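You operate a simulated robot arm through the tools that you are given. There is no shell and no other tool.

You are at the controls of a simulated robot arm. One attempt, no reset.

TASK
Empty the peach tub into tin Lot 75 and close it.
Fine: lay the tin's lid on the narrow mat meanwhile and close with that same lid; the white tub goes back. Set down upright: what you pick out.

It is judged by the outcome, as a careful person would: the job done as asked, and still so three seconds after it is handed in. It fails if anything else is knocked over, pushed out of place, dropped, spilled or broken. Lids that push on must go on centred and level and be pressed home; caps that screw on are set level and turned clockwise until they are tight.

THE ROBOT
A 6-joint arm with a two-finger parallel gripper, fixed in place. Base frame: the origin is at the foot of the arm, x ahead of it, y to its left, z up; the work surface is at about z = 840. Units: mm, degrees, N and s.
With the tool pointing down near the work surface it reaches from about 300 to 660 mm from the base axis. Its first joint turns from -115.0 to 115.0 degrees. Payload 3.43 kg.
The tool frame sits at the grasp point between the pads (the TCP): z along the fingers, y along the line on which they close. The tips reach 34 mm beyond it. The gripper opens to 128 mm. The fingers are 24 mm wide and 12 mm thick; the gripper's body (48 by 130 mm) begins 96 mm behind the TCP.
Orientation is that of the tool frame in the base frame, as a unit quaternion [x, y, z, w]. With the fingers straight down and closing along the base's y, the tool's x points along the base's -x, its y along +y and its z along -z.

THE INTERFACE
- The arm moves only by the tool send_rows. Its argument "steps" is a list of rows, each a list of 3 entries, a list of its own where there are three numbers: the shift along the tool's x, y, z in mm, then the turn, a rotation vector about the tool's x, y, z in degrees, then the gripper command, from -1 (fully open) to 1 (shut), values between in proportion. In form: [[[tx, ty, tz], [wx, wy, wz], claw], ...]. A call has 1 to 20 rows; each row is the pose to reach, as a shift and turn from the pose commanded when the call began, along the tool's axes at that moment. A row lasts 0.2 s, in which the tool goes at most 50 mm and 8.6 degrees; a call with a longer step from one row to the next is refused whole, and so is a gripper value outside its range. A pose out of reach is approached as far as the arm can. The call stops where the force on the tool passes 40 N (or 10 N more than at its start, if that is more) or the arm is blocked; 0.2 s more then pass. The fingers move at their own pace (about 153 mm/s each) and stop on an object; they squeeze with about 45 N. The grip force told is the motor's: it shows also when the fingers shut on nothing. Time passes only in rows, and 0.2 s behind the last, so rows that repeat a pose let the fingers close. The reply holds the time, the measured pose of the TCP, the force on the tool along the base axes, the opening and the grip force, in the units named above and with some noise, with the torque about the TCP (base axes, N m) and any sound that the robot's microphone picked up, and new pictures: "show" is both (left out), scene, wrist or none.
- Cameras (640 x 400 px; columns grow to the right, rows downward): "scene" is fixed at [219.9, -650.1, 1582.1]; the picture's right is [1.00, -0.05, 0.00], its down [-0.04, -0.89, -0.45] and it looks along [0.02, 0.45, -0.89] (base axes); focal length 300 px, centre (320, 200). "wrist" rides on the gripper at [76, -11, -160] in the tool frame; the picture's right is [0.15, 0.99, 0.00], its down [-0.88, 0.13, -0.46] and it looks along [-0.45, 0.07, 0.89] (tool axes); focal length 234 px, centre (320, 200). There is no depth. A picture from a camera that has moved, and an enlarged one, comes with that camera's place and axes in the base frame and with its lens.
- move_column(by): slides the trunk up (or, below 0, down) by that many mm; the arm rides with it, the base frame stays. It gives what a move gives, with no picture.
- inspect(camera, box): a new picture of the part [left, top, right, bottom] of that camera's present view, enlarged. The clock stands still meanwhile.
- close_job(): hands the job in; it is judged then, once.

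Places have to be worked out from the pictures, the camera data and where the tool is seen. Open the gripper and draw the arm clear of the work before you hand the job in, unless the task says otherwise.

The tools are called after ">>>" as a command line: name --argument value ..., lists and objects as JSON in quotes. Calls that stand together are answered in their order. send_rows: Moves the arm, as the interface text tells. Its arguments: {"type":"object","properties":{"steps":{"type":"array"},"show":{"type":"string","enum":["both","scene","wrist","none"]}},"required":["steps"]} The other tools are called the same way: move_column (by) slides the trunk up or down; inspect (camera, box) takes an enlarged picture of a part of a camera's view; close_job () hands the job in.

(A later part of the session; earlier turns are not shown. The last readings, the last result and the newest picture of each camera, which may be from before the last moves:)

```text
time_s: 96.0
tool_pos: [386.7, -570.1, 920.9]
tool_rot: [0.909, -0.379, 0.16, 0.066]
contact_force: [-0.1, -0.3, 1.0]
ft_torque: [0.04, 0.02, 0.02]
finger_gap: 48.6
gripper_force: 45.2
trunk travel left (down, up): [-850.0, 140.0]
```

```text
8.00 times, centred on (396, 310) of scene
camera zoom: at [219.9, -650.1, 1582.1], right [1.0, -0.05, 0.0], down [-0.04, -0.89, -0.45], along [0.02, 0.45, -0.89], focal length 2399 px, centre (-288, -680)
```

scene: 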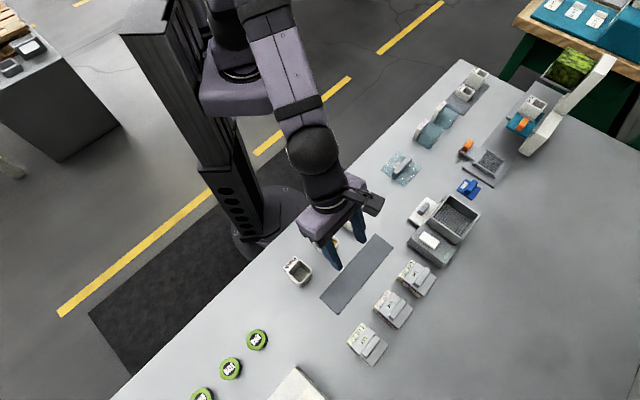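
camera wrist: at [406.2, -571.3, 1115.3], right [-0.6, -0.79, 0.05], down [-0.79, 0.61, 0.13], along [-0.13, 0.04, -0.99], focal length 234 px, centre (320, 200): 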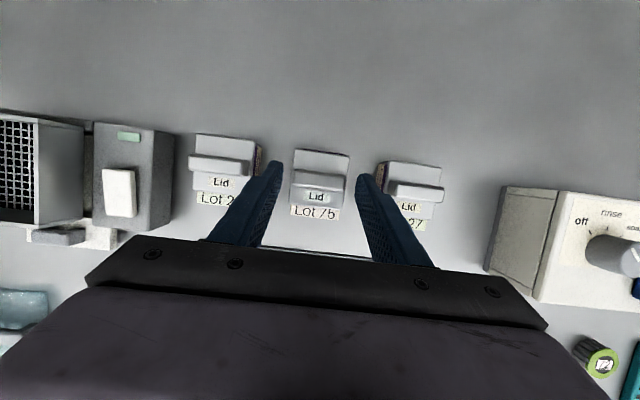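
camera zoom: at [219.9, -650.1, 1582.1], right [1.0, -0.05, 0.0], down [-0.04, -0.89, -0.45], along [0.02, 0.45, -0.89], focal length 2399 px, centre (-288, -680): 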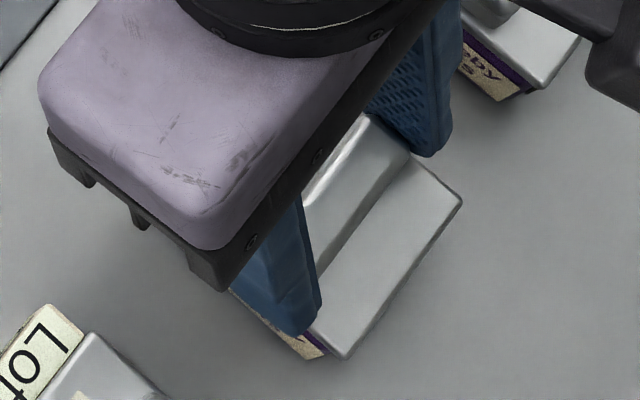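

The label and gap now look like the neighbouring tins, and no purple shows at the outer edge. I'll make a tiny sideways trim and a gentle press.

>>> send_rows --steps '[[[0, -0.5, 0], [0, 0, 0], 0.6], [[-0.4, -0.5, 1.1], [0, 0, 0], 0.6], [[-0.85, -0.5, 2.35], [0, 0, 0], 0.6], [[-0.85, -0.5, 2.35], [0, 0, 0], 0.6]]' --show "none"

>>> inspect --camera "wrist" --box '[280, 195, 350, 225]'

```text
time_s: 97.0
tool_pos: [387.8, -571.3, 922.6]
tool_rot: [0.909, -0.378, 0.163, 0.069]
contact_force: [-1.7, 0.4, 12.5]
ft_torque: [0.19, 0.07, 0.0]
finger_gap: 48.6
gripper_force: 45.4
trunk travel left (down, up): [-850.0, 140.0]
```

```text
9.14 times, centred on (315, 210) of wrist
camera zoom: at [405.9, -573.0, 1096.7], right [-0.61, -0.79, 0.05], down [-0.79, 0.61, 0.12], along [-0.13, 0.03, -0.99], focal length 2141 px, centre (366, 109)
```

zoom: 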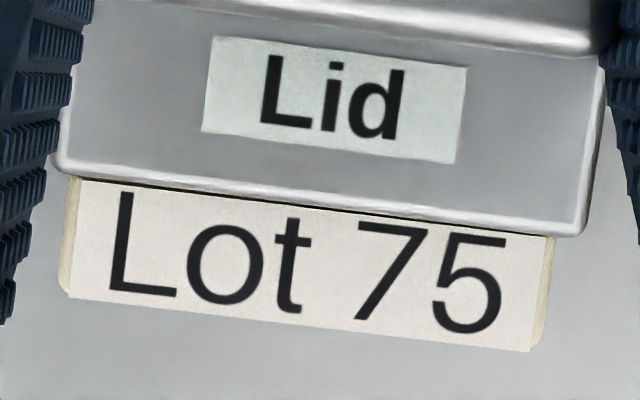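

>>> send_rows --steps '[[[0.35, 0, -1.0], [0, 0, 0], 0.6], [[0.7, 0, -1.9], [0, 0, 0], 0.6], [[0.7, 0, -1.9], [0, 0, 0], 0.6]]' --show "none"

>>> inspect --camera "wrist" --box '[280, 195, 350, 225]'

```text
time_s: 97.8
tool_pos: [386.5, -570.3, 921.6]
tool_rot: [0.909, -0.379, 0.16, 0.067]
contact_force: [0.8, -3.3, 7.6]
ft_torque: [-0.15, -0.06, -0.05]
finger_gap: 48.8
gripper_force: 45.1
trunk travel left (down, up): [-850.0, 140.0]
```

```text
9.14 times, centred on (315, 210) of wrist
camera zoom: at [406.3, -573.0, 1096.7], right [-0.61, -0.79, 0.05], down [-0.79, 0.61, 0.13], along [-0.13, 0.04, -0.99], focal length 2141 px, centre (366, 109)
```

zoom: 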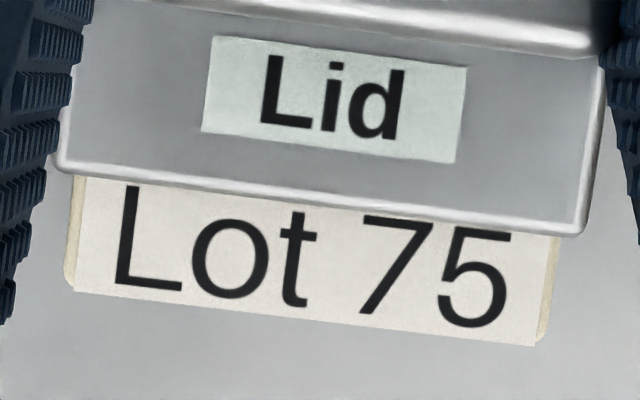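

The lid is now centred in both directions by my measurements. I'll relieve the last bit and open gently here.

>>> send_rows --steps '[[[0.17, 0, -0.45], [0, 0, 0], 0.6], [[0.17, 0, -0.45], [0, 0, 0], 0.3], [[0.17, 0, -0.45], [0, 0, 0], 0.1], [[0.17, 0, -0.45], [0, 0, 0], 0.0], [[0.17, 0, -0.45], [0, 0, 0], 0.0]]' --show "none"

>>> inspect --camera "wrist" --box '[280, 195, 350, 225]'

>>> inspect --camera "wrist" --box '[260, 130, 380, 230]'

```text
time_s: 99.0
tool_pos: [385.2, -569.9, 921.5]
tool_rot: [0.909, -0.378, 0.16, 0.067]
contact_force: [-0.3, -0.2, 0.6]
ft_torque: [0.01, 0.01, 0.01]
finger_gap: 64.2
gripper_force: 0.0
trunk travel left (down, up): [-850.0, 140.0]
```

```text
9.14 times, centred on (315, 210) of wrist
camera zoom: at [406.4, -573.2, 1096.6], right [-0.6, -0.79, 0.05], down [-0.79, 0.61, 0.13], along [-0.13, 0.04, -0.99], focal length 2141 px, centre (366, 109)
```

zoom: 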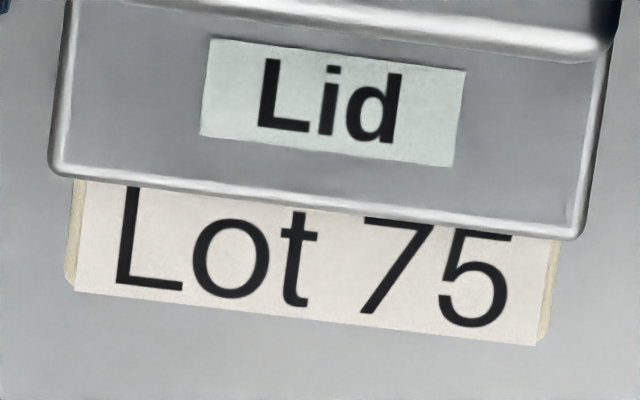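

```text
4.00 times, centred on (320, 180) of wrist
camera zoom: at [406.4, -573.2, 1096.6], right [-0.6, -0.79, 0.05], down [-0.79, 0.61, 0.13], along [-0.13, 0.04, -0.99], focal length 937 px, centre (320, 280)
```

zoom: 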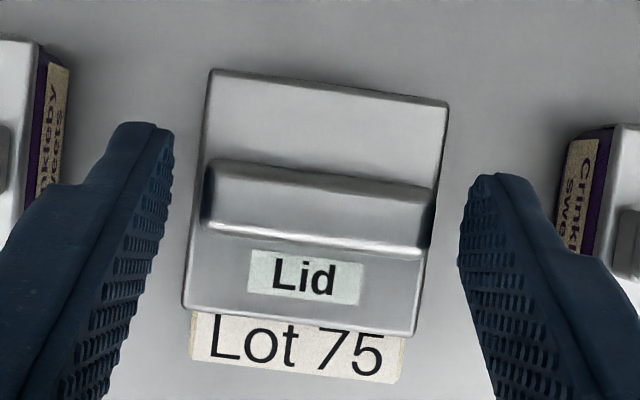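

Opening let the lid shift back about 0.9 mm sideways, because the arm was still strained against it. Before correcting again I want a low-angle look comparing its height with the neighbours, so I'll back off and pitch the camera.

>>> send_rows --steps '[[[7, 0, -19], [0, 0, 0], 0.0], [[14, 0, -38], [0, 0, 0], 0.0], [[20.5, 0, -56.4], [0, 0, 0], 0.0], [[8, 0, -59], [0, 7, 0], 0.0], [[-5, 0, -62], [0, 15, 0], 0.0], [[-18, 0, -65], [0, 23, 0], 0.0], [[-31, 0, -67.5], [0, 31, 0], 0.0], [[-44, 0, -70], [0, 39, 0], 0.0], [[-57, 0, -73], [0, 47, 0], 0.0], [[-70, 0, -76], [0, 55, 0], 0.0], [[-83, 0, -79], [0, 63, 0], 0.0], [[-93.1, 0, -80.7], [0, 70, 0], 0.0], [[-93.1, 0, -80.7], [0, 70, 0], 0.0]]' --show "both"

```text
time_s: 101.8
tool_pos: [303.9, -488.0, 965.6]
tool_rot: [0.653, -0.271, 0.653, 0.271]
contact_force: [-0.5, 0.3, -0.1]
ft_torque: [-0.03, 0.01, -0.03]
finger_gap: 64.1
gripper_force: 0.0
out of reach, approached as far as the arm can: row 6, 7
trunk travel left (down, up): [-850.0, 140.0]
camera wrist: at [199.8, -366.0, 1040.4], right [-0.7, -0.7, 0.15], down [-0.41, 0.23, -0.88], along [0.58, -0.68, -0.45], focal length 234 px, centre (320, 200)
```

scene: 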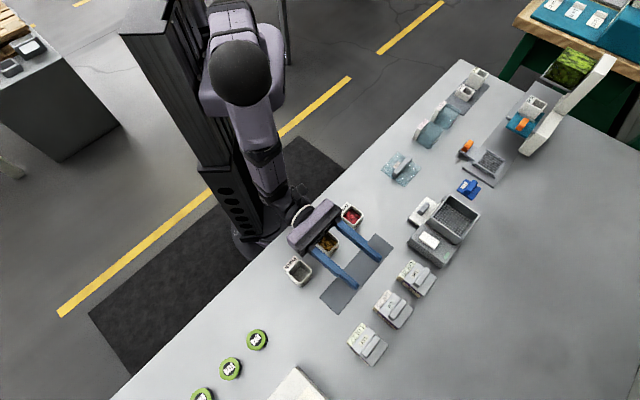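
wrist: 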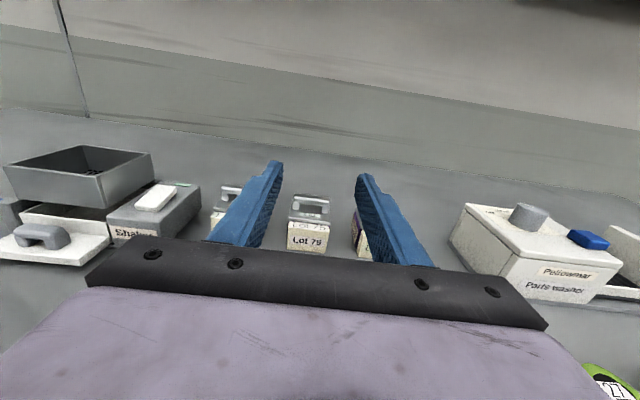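

>>> inspect --camera "wrist" --box '[275, 180, 350, 255]'

>>> inspect --camera "scene" --box '[376, 285, 416, 335]'

>>> inspect --camera "scene" --box '[340, 250, 450, 370]'

```text
5.33 times, centred on (312, 218) of wrist
camera zoom: at [199.8, -366.0, 1040.4], right [-0.7, -0.7, 0.15], down [-0.41, 0.23, -0.88], along [0.58, -0.68, -0.45], focal length 1249 px, centre (360, 107)
```

zoom: 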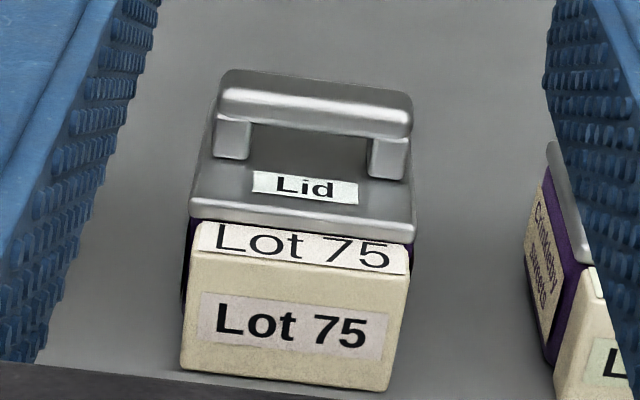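

```text
8.00 times, centred on (396, 310) of scene
camera zoom: at [219.9, -650.1, 1582.1], right [1.0, -0.05, 0.0], down [-0.04, -0.89, -0.45], along [0.02, 0.45, -0.89], focal length 2399 px, centre (-288, -680)
```

zoom: 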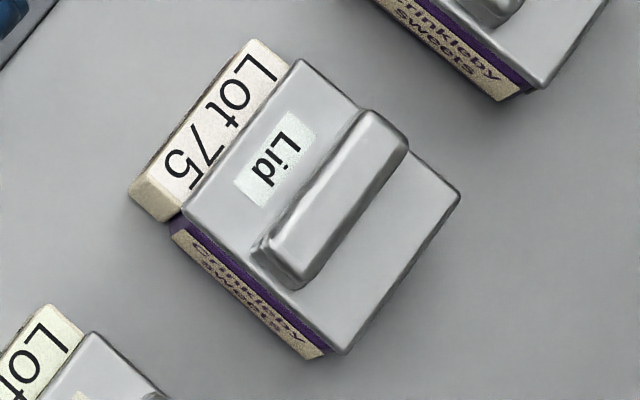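

```text
3.33 times, centred on (395, 310) of scene
camera zoom: at [219.9, -650.1, 1582.1], right [1.0, -0.05, 0.0], down [-0.04, -0.89, -0.45], along [0.02, 0.45, -0.89], focal length 1000 px, centre (70, -167)
```

zoom: 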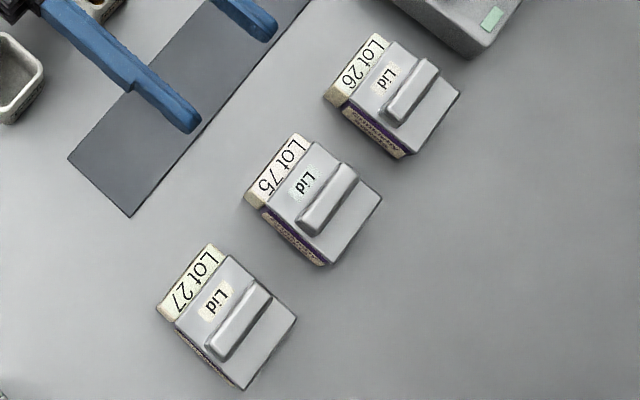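

I'll open the fingers wide and shift sideways so that Lot 26 and Lot 75 are seen together.

>>> send_rows --steps '[[[0, -16, 0], [0, 0, 0], -0.5], [[0, -32, 0], [0, 0, 0], -1], [[0, -48, 0], [0, 0, 0], -1], [[0, -48, 0], [0, 0, 0], -1]]' --show "wrist"

>>> inspect --camera "wrist" --box '[240, 170, 400, 250]'

```text
time_s: 102.8
tool_pos: [340.2, -455.6, 965.4]
tool_rot: [0.652, -0.272, 0.653, 0.272]
contact_force: [0.3, -0.3, -0.9]
ft_torque: [-0.02, 0.0, -0.01]
finger_gap: 128.0
gripper_force: 0.2
trunk travel left (down, up): [-850.0, 140.0]
camera wrist: at [234.7, -333.1, 1040.7], right [-0.7, -0.7, 0.15], down [-0.41, 0.23, -0.88], along [0.58, -0.68, -0.45], focal length 234 px, centre (320, 200)
```

wrist: 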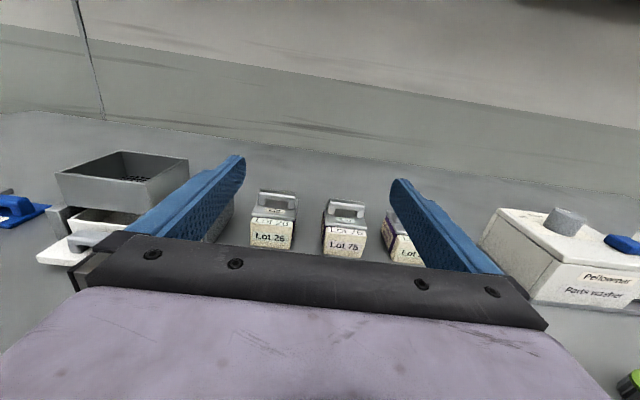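

```text
4.00 times, centred on (320, 210) of wrist
camera zoom: at [234.7, -333.1, 1040.7], right [-0.7, -0.7, 0.15], down [-0.41, 0.23, -0.88], along [0.58, -0.68, -0.45], focal length 937 px, centre (320, 160)
```

zoom: 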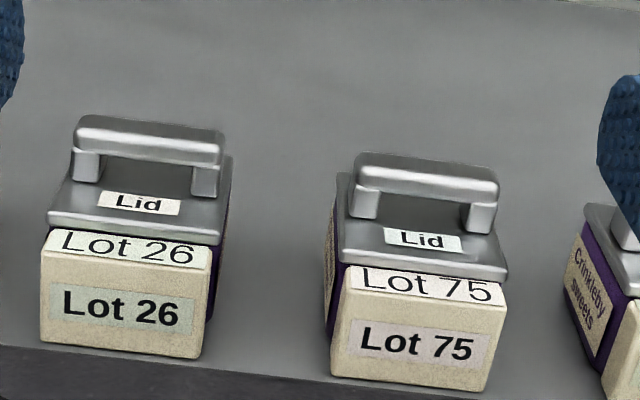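

>>> inspect --camera "wrist" --box '[245, 190, 305, 240]'

>>> inspect --camera "wrist" --box '[315, 198, 375, 248]'

```text
8.00 times, centred on (275, 215) of wrist
camera zoom: at [234.7, -333.1, 1040.7], right [-0.7, -0.7, 0.15], down [-0.41, 0.23, -0.88], along [0.58, -0.68, -0.45], focal length 1873 px, centre (680, 80)
```

zoom: 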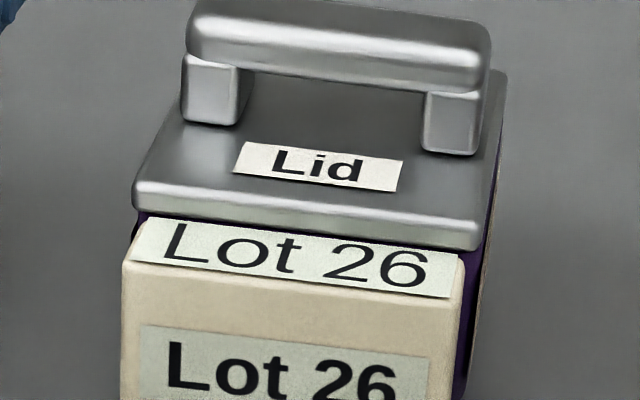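

```text
8.00 times, centred on (345, 223) of wrist
camera zoom: at [234.7, -333.1, 1040.7], right [-0.7, -0.7, 0.15], down [-0.41, 0.23, -0.88], along [0.58, -0.68, -0.45], focal length 1873 px, centre (120, 16)
```

zoom: 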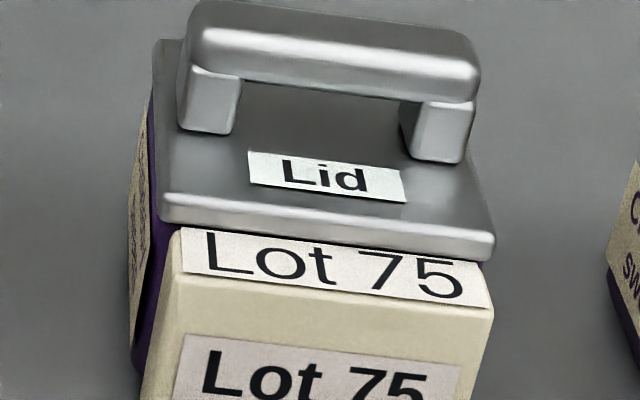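

Very useful. Lot 75's lid is at the same height and in/out position as Lot 26's, and level. It is only about 1 mm off sideways. I'll return and nudge it sideways by re-gripping without pressing, so no strain is stored.

>>> send_rows --steps '[[[3, 8, 6], [0, -4, 0], -0.5], [[6, 16, 18], [0, -11, 0], -0.3], [[9, 24, 30], [0, -18, 0], 0.0], [[12, 32, 42], [0, -25, 0], 0.0], [[14, 40, 54], [0, -32, 0], 0.0], [[16, 48.5, 66], [0, -39, 0], 0.0], [[16, 48.5, 78], [0, -46, 0], 0.0], [[16, 48.5, 90], [0, -53, 0], 0.0], [[16, 48.5, 102], [0, -60, 0], 0.0], [[16, 48.5, 113], [0, -67, 0], 0.0], [[16, 48.5, 113], [0, -70, 0], 0.0], [[16, 48.5, 113], [0, -70, 0], 0.0]]' --show "wrist"

>>> inspect --camera "wrist" --box '[260, 130, 380, 230]'

```text
time_s: 105.4
tool_pos: [384.7, -568.5, 981.1]
tool_rot: [0.909, -0.378, 0.159, 0.067]
contact_force: [0.3, 1.1, 1.1]
ft_torque: [-0.01, 0.0, -0.01]
finger_gap: 64.0
gripper_force: 0.0
out of reach, approached as far as the arm can: row 7, 8, 9
trunk travel left (down, up): [-850.0, 140.0]
camera wrist: at [404.1, -572.3, 1156.4], right [-0.61, -0.79, 0.05], down [-0.79, 0.61, 0.13], along [-0.13, 0.04, -0.99], focal length 234 px, centre (320, 200)
```

wrist: 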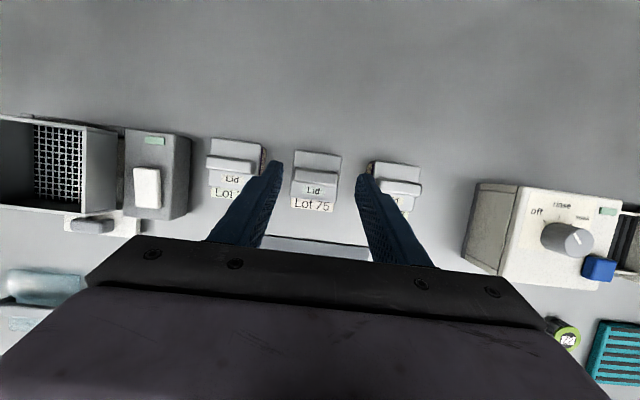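

```text
4.00 times, centred on (320, 180) of wrist
camera zoom: at [404.1, -572.3, 1156.4], right [-0.61, -0.79, 0.05], down [-0.79, 0.61, 0.13], along [-0.13, 0.04, -0.99], focal length 937 px, centre (320, 280)
```

zoom: 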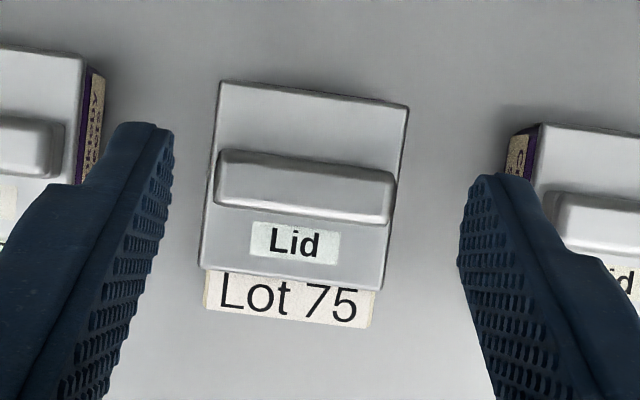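

>>> send_rows --steps '[[[-4.7, 0, 13], [0, 0, 0], 0.0], [[-9.4, 0, 26], [0, 0, 0], 0.0], [[-14.1, 0, 39], [0, 0, 0], 0.0], [[-18.8, 0, 51.7], [0, 0, 0], 0.0], [[-18.8, 0, 51.7], [0, 0, 0], 0.0]]' --show "none"

>>> inspect --camera "wrist" --box '[280, 195, 350, 225]'

>>> inspect --camera "wrist" --box '[260, 130, 380, 230]'

```text
time_s: 106.6
tool_pos: [385.2, -569.5, 925.3]
tool_rot: [0.909, -0.379, 0.16, 0.066]
contact_force: [0.4, -0.3, 0.0]
ft_torque: [-0.05, 0.01, -0.01]
finger_gap: 64.1
gripper_force: 0.0
trunk travel left (down, up): [-850.0, 140.0]
```

```text
9.14 times, centred on (315, 210) of wrist
camera zoom: at [404.7, -572.4, 1100.9], right [-0.6, -0.79, 0.05], down [-0.79, 0.61, 0.13], along [-0.13, 0.04, -0.99], focal length 2141 px, centre (366, 109)
```

zoom: 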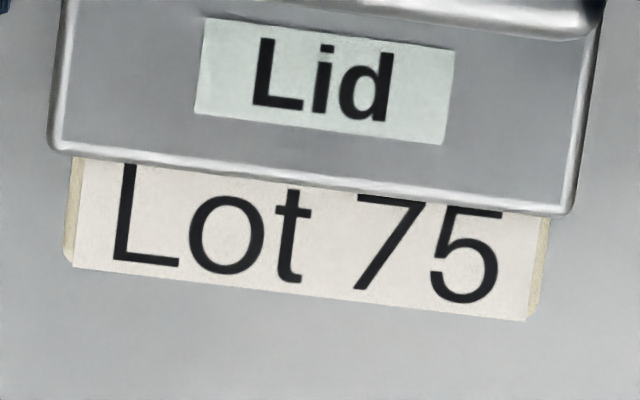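

```text
4.00 times, centred on (320, 180) of wrist
camera zoom: at [404.7, -572.4, 1100.9], right [-0.6, -0.79, 0.05], down [-0.79, 0.61, 0.13], along [-0.13, 0.04, -0.99], focal length 937 px, centre (320, 280)
```

zoom: 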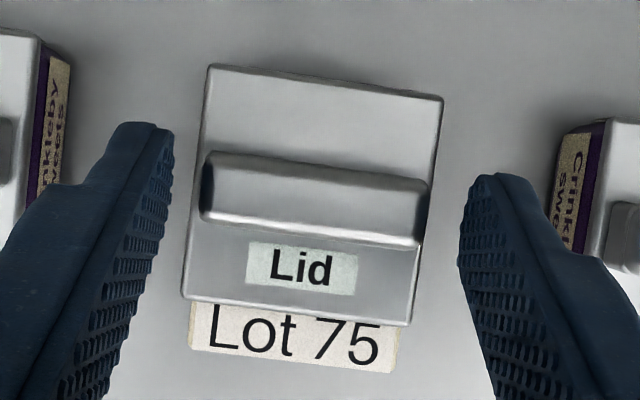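

>>> send_rows --steps '[[[-0.6, -0.7, 1.6], [0, 0, 0], 0.0], [[-1.2, -0.7, 3.3], [0, 0, 0], 0.0], [[-1.2, -0.7, 3.3], [0, 0, 0], 0.0]]' --show "none"

>>> inspect --camera "wrist" --box '[280, 195, 350, 225]'

```text
time_s: 107.4
tool_pos: [387.0, -569.9, 923.6]
tool_rot: [0.909, -0.378, 0.16, 0.066]
contact_force: [0.9, -0.1, -0.2]
ft_torque: [0.01, 0.02, -0.02]
finger_gap: 64.2
gripper_force: 0.0
trunk travel left (down, up): [-850.0, 140.0]
```

```text
9.14 times, centred on (315, 210) of wrist
camera zoom: at [405.7, -572.4, 1097.5], right [-0.6, -0.79, 0.05], down [-0.79, 0.61, 0.13], along [-0.13, 0.04, -0.99], focal length 2141 px, centre (366, 109)
```

zoom: 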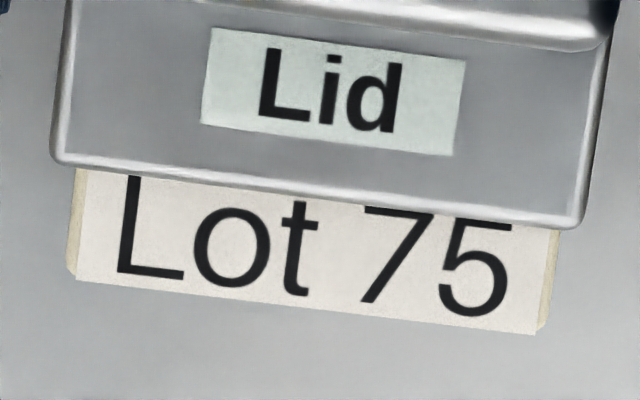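

>>> send_rows --steps '[[[0, 0, 0], [0, 0, 0], 0.15], [[0, 0, 0], [0, 0, 0], 0.4], [[0, 0, 0], [0, 0, 0], 0.4]]' --show "none"

>>> inspect --camera "wrist" --box '[280, 195, 350, 225]'

```text
time_s: 108.2
tool_pos: [386.3, -569.4, 923.1]
tool_rot: [0.909, -0.378, 0.161, 0.067]
contact_force: [0.0, -0.1, 0.2]
ft_torque: [-0.01, 0.0, 0.0]
finger_gap: 48.5
gripper_force: 44.6
trunk travel left (down, up): [-850.0, 140.0]
```

```text
9.14 times, centred on (315, 210) of wrist
camera zoom: at [405.6, -572.5, 1097.6], right [-0.6, -0.79, 0.05], down [-0.79, 0.61, 0.13], along [-0.13, 0.04, -0.99], focal length 2141 px, centre (366, 109)
```

zoom: 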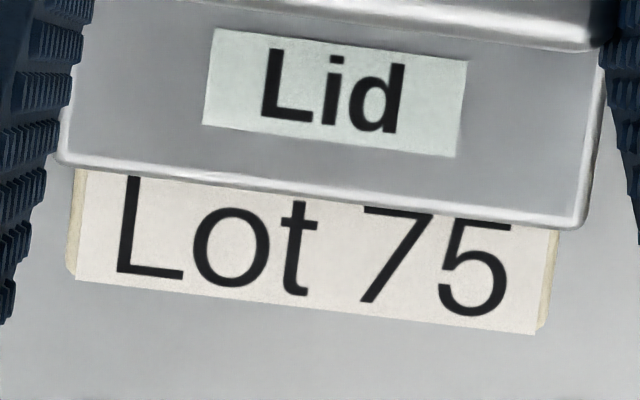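

The lid moved into line, the tin didn't shift, and all forces read near zero. I'll open now without pressing.

>>> send_rows --steps '[[[0, 0, 0], [0, 0, 0], 0.1], [[0, 0, 0], [0, 0, 0], 0.0], [[0, 0, 0], [0, 0, 0], 0.0]]' --show "none"

>>> inspect --camera "wrist" --box '[280, 195, 350, 225]'

>>> inspect --camera "wrist" --box '[260, 130, 380, 230]'

```text
time_s: 109.0
tool_pos: [385.7, -569.8, 923.2]
tool_rot: [0.909, -0.378, 0.161, 0.066]
contact_force: [0.5, 0.6, 0.7]
ft_torque: [0.0, -0.02, -0.03]
finger_gap: 64.0
gripper_force: 0.2
trunk travel left (down, up): [-850.0, 140.0]
```

```text
9.14 times, centred on (315, 210) of wrist
camera zoom: at [405.6, -572.4, 1097.7], right [-0.6, -0.79, 0.05], down [-0.79, 0.61, 0.13], along [-0.13, 0.04, -0.99], focal length 2141 px, centre (366, 109)
```

zoom: 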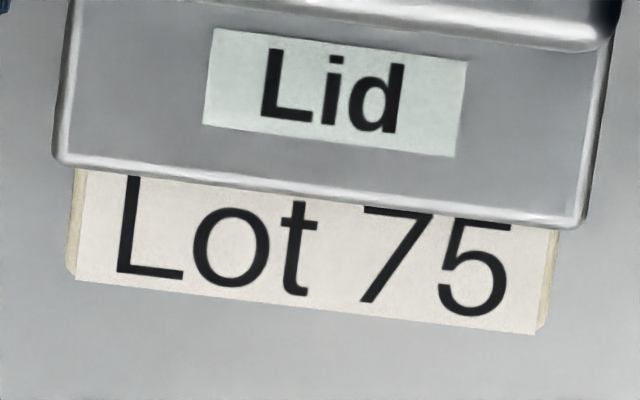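

```text
4.00 times, centred on (320, 180) of wrist
camera zoom: at [405.6, -572.4, 1097.7], right [-0.6, -0.79, 0.05], down [-0.79, 0.61, 0.13], along [-0.13, 0.04, -0.99], focal length 937 px, centre (320, 280)
```

zoom: 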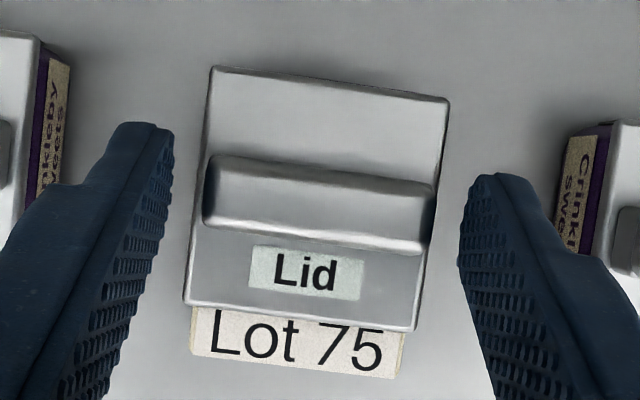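

The lid stayed put on release. In/out is exactly on the original value and sideways is within about half a millimetre. One more small nudge of 0.5 mm the same way.

>>> send_rows --steps '[[[0, 0.55, 0], [0, 0, 0], 0.0], [[0, 0.55, 0], [0, 0, 0], 0.0], [[0, 0.55, 0], [0, 0, 0], 0.15], [[0, 0.55, 0], [0, 0, 0], 0.4], [[0, 0.55, 0], [0, 0, 0], 0.4]]' --show "none"

>>> inspect --camera "wrist" --box '[280, 195, 350, 225]'

```text
time_s: 110.2
tool_pos: [385.8, -569.9, 922.7]
tool_rot: [0.909, -0.378, 0.16, 0.066]
contact_force: [0.5, 0.4, -0.6]
ft_torque: [-0.01, -0.01, -0.01]
finger_gap: 48.8
gripper_force: 44.7
trunk travel left (down, up): [-850.0, 140.0]
```

```text
9.14 times, centred on (315, 210) of wrist
camera zoom: at [404.7, -572.7, 1097.8], right [-0.6, -0.79, 0.05], down [-0.79, 0.61, 0.13], along [-0.13, 0.04, -0.99], focal length 2141 px, centre (366, 109)
```

zoom: 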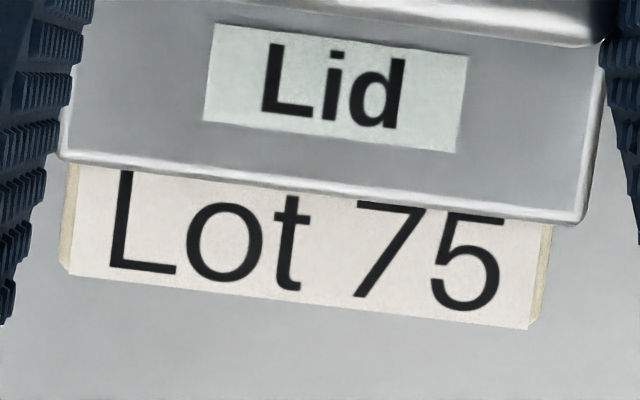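

>>> send_rows --steps '[[[0, 0, 0], [0, 0, 0], 0.1], [[0, 0, 0], [0, 0, 0], 0.0], [[0, 0, 0], [0, 0, 0], 0.0]]' --show "none"

>>> inspect --camera "wrist" --box '[280, 195, 350, 225]'

>>> inspect --camera "wrist" --box '[260, 130, 380, 230]'

```text
time_s: 111.0
tool_pos: [386.1, -570.2, 921.4]
tool_rot: [0.909, -0.378, 0.16, 0.066]
contact_force: [-0.2, -0.7, -0.9]
ft_torque: [-0.06, -0.01, -0.01]
finger_gap: 64.0
gripper_force: 0.1
trunk travel left (down, up): [-850.0, 140.0]
```

```text
9.14 times, centred on (315, 210) of wrist
camera zoom: at [404.8, -572.6, 1097.7], right [-0.6, -0.79, 0.05], down [-0.79, 0.61, 0.13], along [-0.13, 0.04, -0.99], focal length 2141 px, centre (366, 109)
```

zoom: 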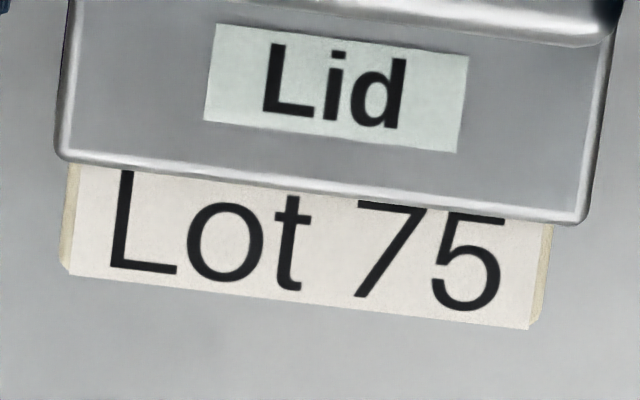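

```text
4.00 times, centred on (320, 180) of wrist
camera zoom: at [404.8, -572.6, 1097.7], right [-0.6, -0.79, 0.05], down [-0.79, 0.61, 0.13], along [-0.13, 0.04, -0.99], focal length 937 px, centre (320, 280)
```

zoom: 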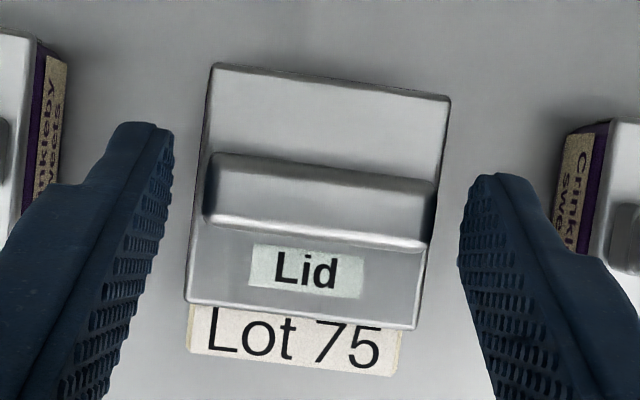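

Lid and tin are now centred within a few tenths of a millimetre. As a final step I'll grip once more, press firmly while it is centred, then unload in small steps and check before opening.

>>> send_rows --steps '[[[0, 0, 0], [0, 0, 0], 0.15], [[0, 0, 0], [0, 0, 0], 0.5], [[-0.5, 0, 1.4], [0, 0, 0], 0.5], [[-1, 0, 2.8], [0, 0, 0], 0.5], [[-1.4, 0, 3.8], [0, 0, 0], 0.5], [[-1.4, 0, 3.8], [0, 0, 0], 0.5]]' --show "none"

>>> inspect --camera "wrist" --box '[280, 195, 350, 225]'

```text
time_s: 112.4
tool_pos: [385.1, -569.9, 921.9]
tool_rot: [0.908, -0.378, 0.164, 0.069]
contact_force: [1.6, 0.0, 15.1]
ft_torque: [0.17, 0.03, 0.04]
finger_gap: 48.4
gripper_force: 45.3
trunk travel left (down, up): [-850.0, 140.0]
```

```text
9.14 times, centred on (315, 210) of wrist
camera zoom: at [404.0, -571.5, 1097.5], right [-0.61, -0.79, 0.05], down [-0.79, 0.61, 0.12], along [-0.13, 0.03, -0.99], focal length 2141 px, centre (366, 109)
```

zoom: 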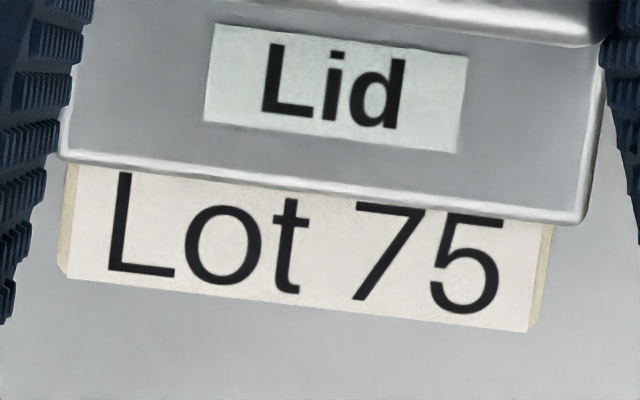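

>>> send_rows --steps '[[[0.35, 0, -1.0], [0, 0, 0], 0.5], [[0.7, 0, -1.9], [0, 0, 0], 0.5], [[0.9, 0, -2.5], [0, 0, 0], 0.5], [[0.9, 0, -2.5], [0, 0, 0], 0.5]]' --show "none"

>>> inspect --camera "wrist" --box '[280, 195, 350, 225]'

```text
time_s: 113.4
tool_pos: [383.1, -569.0, 922.1]
tool_rot: [0.909, -0.378, 0.161, 0.067]
contact_force: [2.4, -1.7, 11.5]
ft_torque: [-0.19, -0.19, 0.03]
finger_gap: 48.3
gripper_force: 45.1
trunk travel left (down, up): [-850.0, 140.0]
```

```text
9.14 times, centred on (315, 210) of wrist
camera zoom: at [403.8, -571.4, 1097.4], right [-0.6, -0.79, 0.05], down [-0.79, 0.61, 0.13], along [-0.13, 0.04, -0.99], focal length 2141 px, centre (366, 109)
```

zoom: 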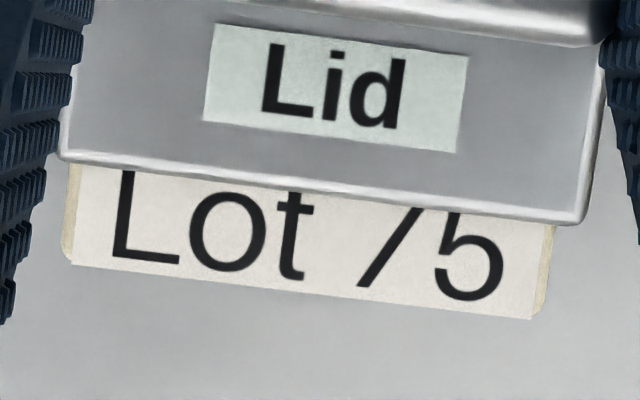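

Unloading drags the lid inward by about 1.2 mm, so I'll compensate outward while removing the rest of the load.

>>> send_rows --steps '[[[0.7, 0, -0.3], [0, 0, 0], 0.5], [[1.5, 0, -0.55], [0, 0, 0], 0.5], [[2.2, 0, -0.8], [0, 0, 0], 0.5], [[2.2, 0, -0.8], [0, 0, 0], 0.5]]' --show "none"

>>> inspect --camera "wrist" --box '[280, 195, 350, 225]'

```text
time_s: 114.4
tool_pos: [386.8, -569.7, 922.2]
tool_rot: [0.91, -0.378, 0.158, 0.067]
contact_force: [-1.0, 1.2, 4.4]
ft_torque: [-0.04, -0.02, 0.01]
finger_gap: 48.7
gripper_force: 45.2
trunk travel left (down, up): [-850.0, 140.0]
```

```text
9.14 times, centred on (315, 210) of wrist
camera zoom: at [405.3, -572.9, 1097.5], right [-0.6, -0.79, 0.05], down [-0.79, 0.61, 0.13], along [-0.13, 0.04, -0.99], focal length 2141 px, centre (366, 109)
```

zoom: 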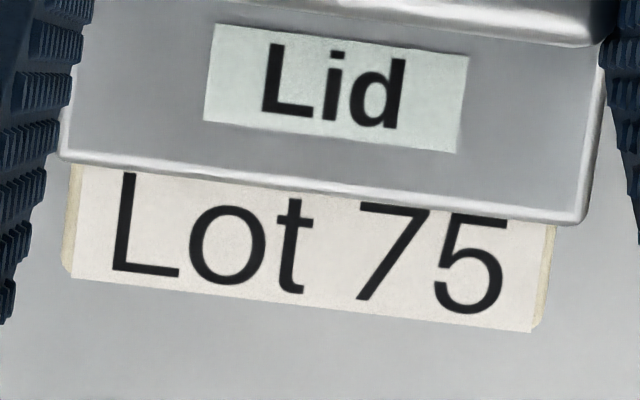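

>>> send_rows --steps '[[[0.15, 0, -0.4], [0, 0, 0], 0.5], [[0.27, 0, -0.75], [0, 0, 0], 0.5], [[0.27, 0, -0.75], [0, 0, 0], 0.5]]' --show "none"

>>> inspect --camera "wrist" --box '[280, 195, 350, 225]'

```text
time_s: 115.2
tool_pos: [386.7, -571.2, 923.1]
tool_rot: [0.909, -0.379, 0.16, 0.067]
contact_force: [0.4, -0.3, -0.3]
ft_torque: [0.01, 0.04, -0.01]
finger_gap: 48.4
gripper_force: 45.3
trunk travel left (down, up): [-850.0, 140.0]
```

```text
9.14 times, centred on (315, 210) of wrist
camera zoom: at [406.2, -573.8, 1098.7], right [-0.6, -0.79, 0.05], down [-0.79, 0.61, 0.13], along [-0.13, 0.04, -0.99], focal length 2141 px, centre (366, 109)
```

zoom: 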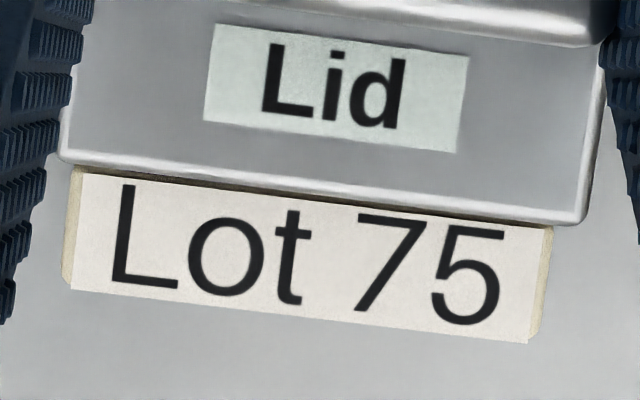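

The load is off, but the lid has come up slightly and sits 1.1 mm outward. I'll bring it back in and down to light contact.

>>> send_rows --steps '[[[-1.0, 0, -0.35], [0, 0, 0], 0.5], [[-1.2, 0, 0.0], [0, 0, 0], 0.5], [[-1.25, 0, 0.2], [0, 0, 0], 0.5], [[-1.25, 0, 0.2], [0, 0, 0], 0.5]]' --show "none"

>>> inspect --camera "wrist" --box '[280, 195, 350, 225]'

```text
time_s: 116.2
tool_pos: [385.7, -569.3, 922.7]
tool_rot: [0.909, -0.379, 0.16, 0.067]
contact_force: [0.4, 0.0, 0.2]
ft_torque: [0.0, 0.0, -0.02]
finger_gap: 48.4
gripper_force: 44.7
trunk travel left (down, up): [-850.0, 140.0]
```

```text
9.14 times, centred on (315, 210) of wrist
camera zoom: at [405.6, -573.0, 1098.0], right [-0.6, -0.79, 0.05], down [-0.79, 0.61, 0.13], along [-0.13, 0.04, -0.99], focal length 2141 px, centre (366, 109)
```

zoom: 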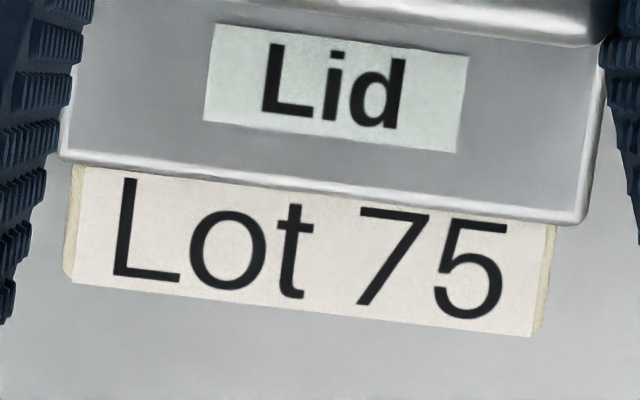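

>>> send_rows --steps '[[[-0.4, 0, -0.1], [0, 0, 0], 0.5], [[-0.55, 0, 0.33], [0, 0, 0], 0.5], [[-0.55, 0, 0.33], [0, 0, 0], 0.5]]' --show "none"

>>> inspect --camera "wrist" --box '[280, 195, 350, 225]'

```text
time_s: 117.0
tool_pos: [386.0, -568.9, 921.6]
tool_rot: [0.909, -0.379, 0.16, 0.067]
contact_force: [-1.0, 0.3, -0.5]
ft_torque: [-0.01, 0.0, 0.0]
finger_gap: 48.6
gripper_force: 45.3
trunk travel left (down, up): [-850.0, 140.0]
```

```text
9.14 times, centred on (315, 210) of wrist
camera zoom: at [405.6, -572.5, 1097.8], right [-0.6, -0.79, 0.05], down [-0.79, 0.61, 0.13], along [-0.13, 0.04, -0.99], focal length 2141 px, centre (366, 109)
```

zoom: 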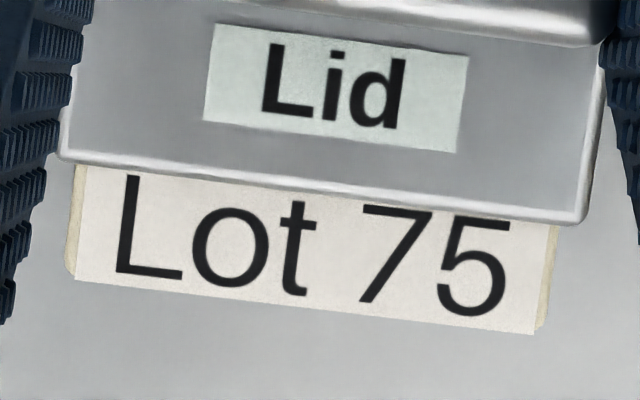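

Centred both ways with no load. Opening now.

>>> send_rows --steps '[[[0, 0, 0], [0, 0, 0], 0.1], [[0, 0, 0], [0, 0, 0], 0.0], [[0, 0, 0], [0, 0, 0], 0.0]]' --show "none"

>>> inspect --camera "wrist" --box '[280, 195, 350, 225]'

>>> inspect --camera "wrist" --box '[260, 130, 380, 230]'

```text
time_s: 117.8
tool_pos: [386.0, -568.9, 922.5]
tool_rot: [0.909, -0.379, 0.16, 0.067]
contact_force: [-0.6, 0.6, 0.3]
ft_torque: [-0.01, 0.0, 0.0]
finger_gap: 64.1
gripper_force: 0.0
trunk travel left (down, up): [-850.0, 140.0]
```

```text
9.14 times, centred on (315, 210) of wrist
camera zoom: at [405.5, -572.5, 1097.8], right [-0.6, -0.79, 0.05], down [-0.79, 0.61, 0.13], along [-0.13, 0.04, -0.99], focal length 2141 px, centre (366, 109)
```

zoom: 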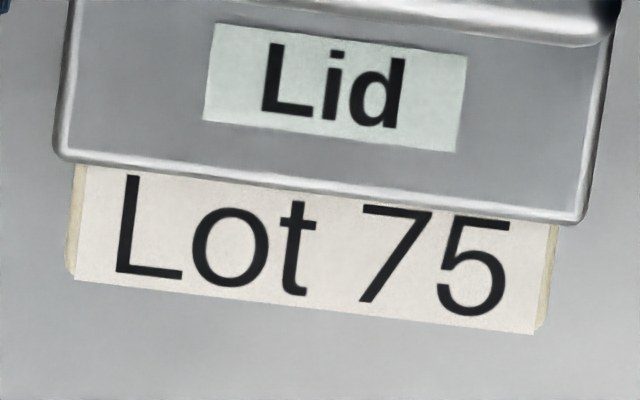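

```text
4.00 times, centred on (320, 180) of wrist
camera zoom: at [405.5, -572.5, 1097.8], right [-0.6, -0.79, 0.05], down [-0.79, 0.61, 0.13], along [-0.13, 0.04, -0.99], focal length 937 px, centre (320, 280)
```

zoom: 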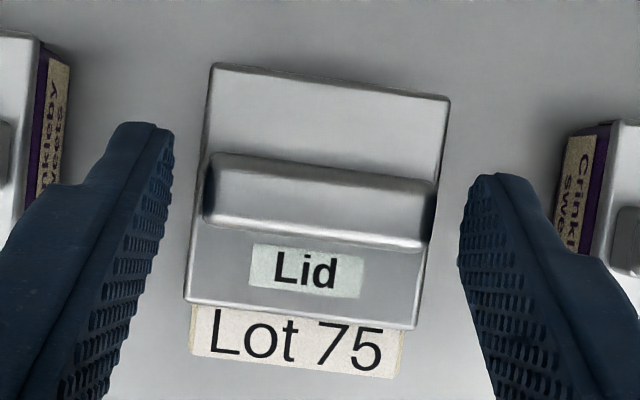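

The lid stayed in place. I'll lift clear and take the low-angle comparison view once more.

>>> send_rows --steps '[[[7, 0, -19], [0, 0, 0], 0.0], [[14, 0, -38], [0, 0, 0], 0.0], [[20.5, 0, -56.4], [0, 0, 0], 0.0], [[8, -5, -59], [0, 7, 0], 0.0], [[-5, -10, -62], [0, 15, 0], 0.0], [[-18, -16, -65], [0, 23, 0], -0.3], [[-31, -22, -67.5], [0, 31, 0], -0.6], [[-44, -28, -70], [0, 39, 0], -1], [[-57, -34, -73], [0, 47, 0], -1], [[-70, -40, -76], [0, 55, 0], -1], [[-83, -46, -79], [0, 63, 0], -1], [[-93.1, -48, -80.7], [0, 70, 0], -1], [[-93.1, -48, -80.7], [0, 70, 0], -1]]' --show "both"

>>> inspect --camera "wrist" --box '[245, 190, 305, 240]'

>>> inspect --camera "wrist" --box '[315, 198, 375, 248]'

>>> inspect --camera "scene" --box '[340, 250, 450, 370]'

>>> inspect --camera "scene" --box '[376, 285, 416, 335]'

```text
time_s: 120.6
tool_pos: [337.0, -453.7, 967.2]
tool_rot: [0.652, -0.272, 0.653, 0.273]
contact_force: [0.5, -0.2, 0.7]
ft_torque: [0.01, 0.03, 0.01]
finger_gap: 127.7
gripper_force: 0.0
out of reach, approached as far as the arm can: row 6, 7
trunk travel left (down, up): [-850.0, 140.0]
camera wrist: at [232.7, -331.5, 1042.2], right [-0.7, -0.7, 0.15], down [-0.41, 0.23, -0.88], along [0.58, -0.68, -0.45], focal length 234 px, centre (320, 200)
```

scene: 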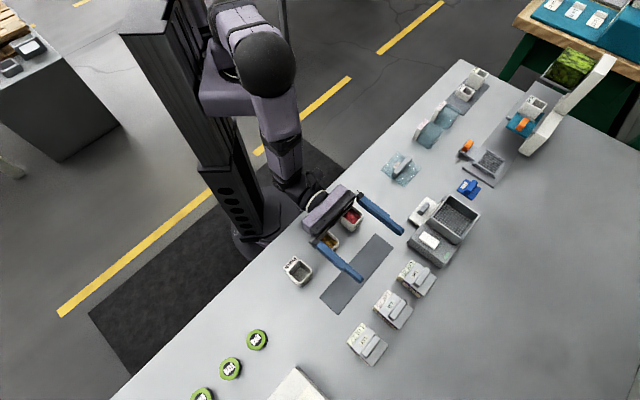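
wrist: 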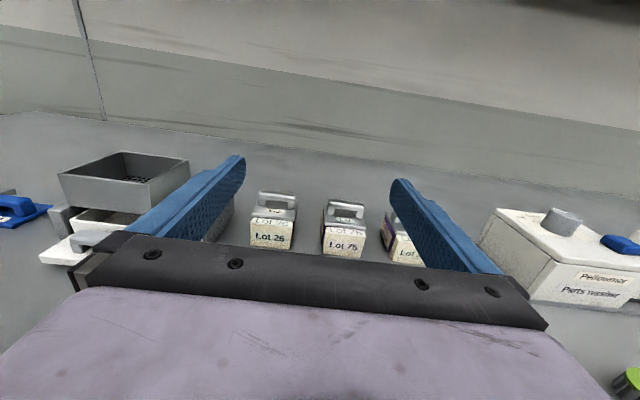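

```text
8.00 times, centred on (275, 215) of wrist
camera zoom: at [232.7, -331.5, 1042.2], right [-0.7, -0.7, 0.15], down [-0.41, 0.23, -0.88], along [0.58, -0.68, -0.45], focal length 1873 px, centre (680, 80)
```

zoom: 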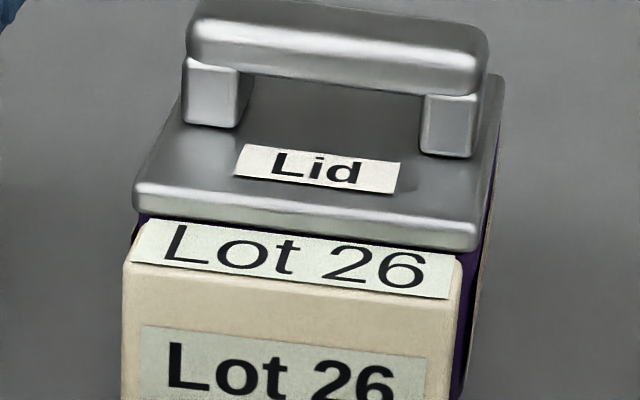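

```text
8.00 times, centred on (345, 223) of wrist
camera zoom: at [232.7, -331.5, 1042.2], right [-0.7, -0.7, 0.15], down [-0.41, 0.23, -0.88], along [0.58, -0.68, -0.45], focal length 1873 px, centre (120, 16)
```

zoom: 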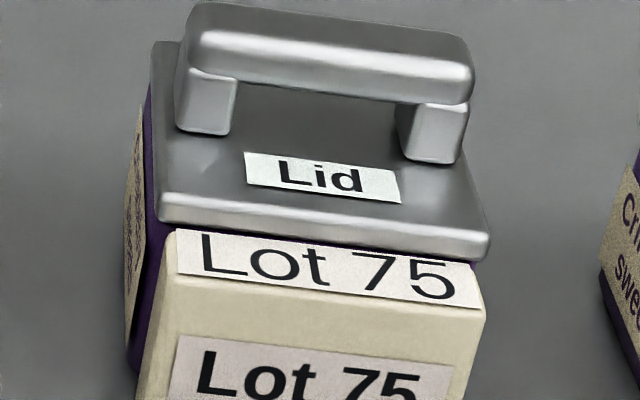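

```text
3.33 times, centred on (395, 310) of scene
camera zoom: at [219.9, -650.1, 1582.1], right [1.0, -0.05, 0.0], down [-0.04, -0.89, -0.45], along [0.02, 0.45, -0.89], focal length 1000 px, centre (70, -167)
```

zoom: 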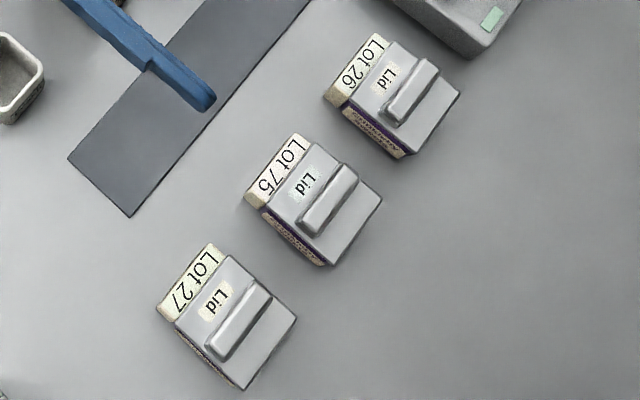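

```text
8.00 times, centred on (396, 310) of scene
camera zoom: at [219.9, -650.1, 1582.1], right [1.0, -0.05, 0.0], down [-0.04, -0.89, -0.45], along [0.02, 0.45, -0.89], focal length 2399 px, centre (-288, -680)
```

zoom: 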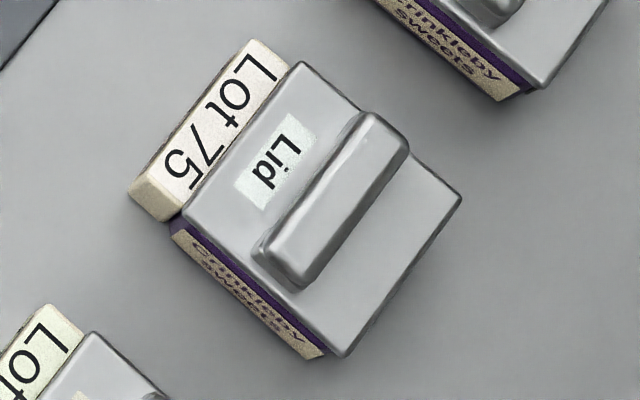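

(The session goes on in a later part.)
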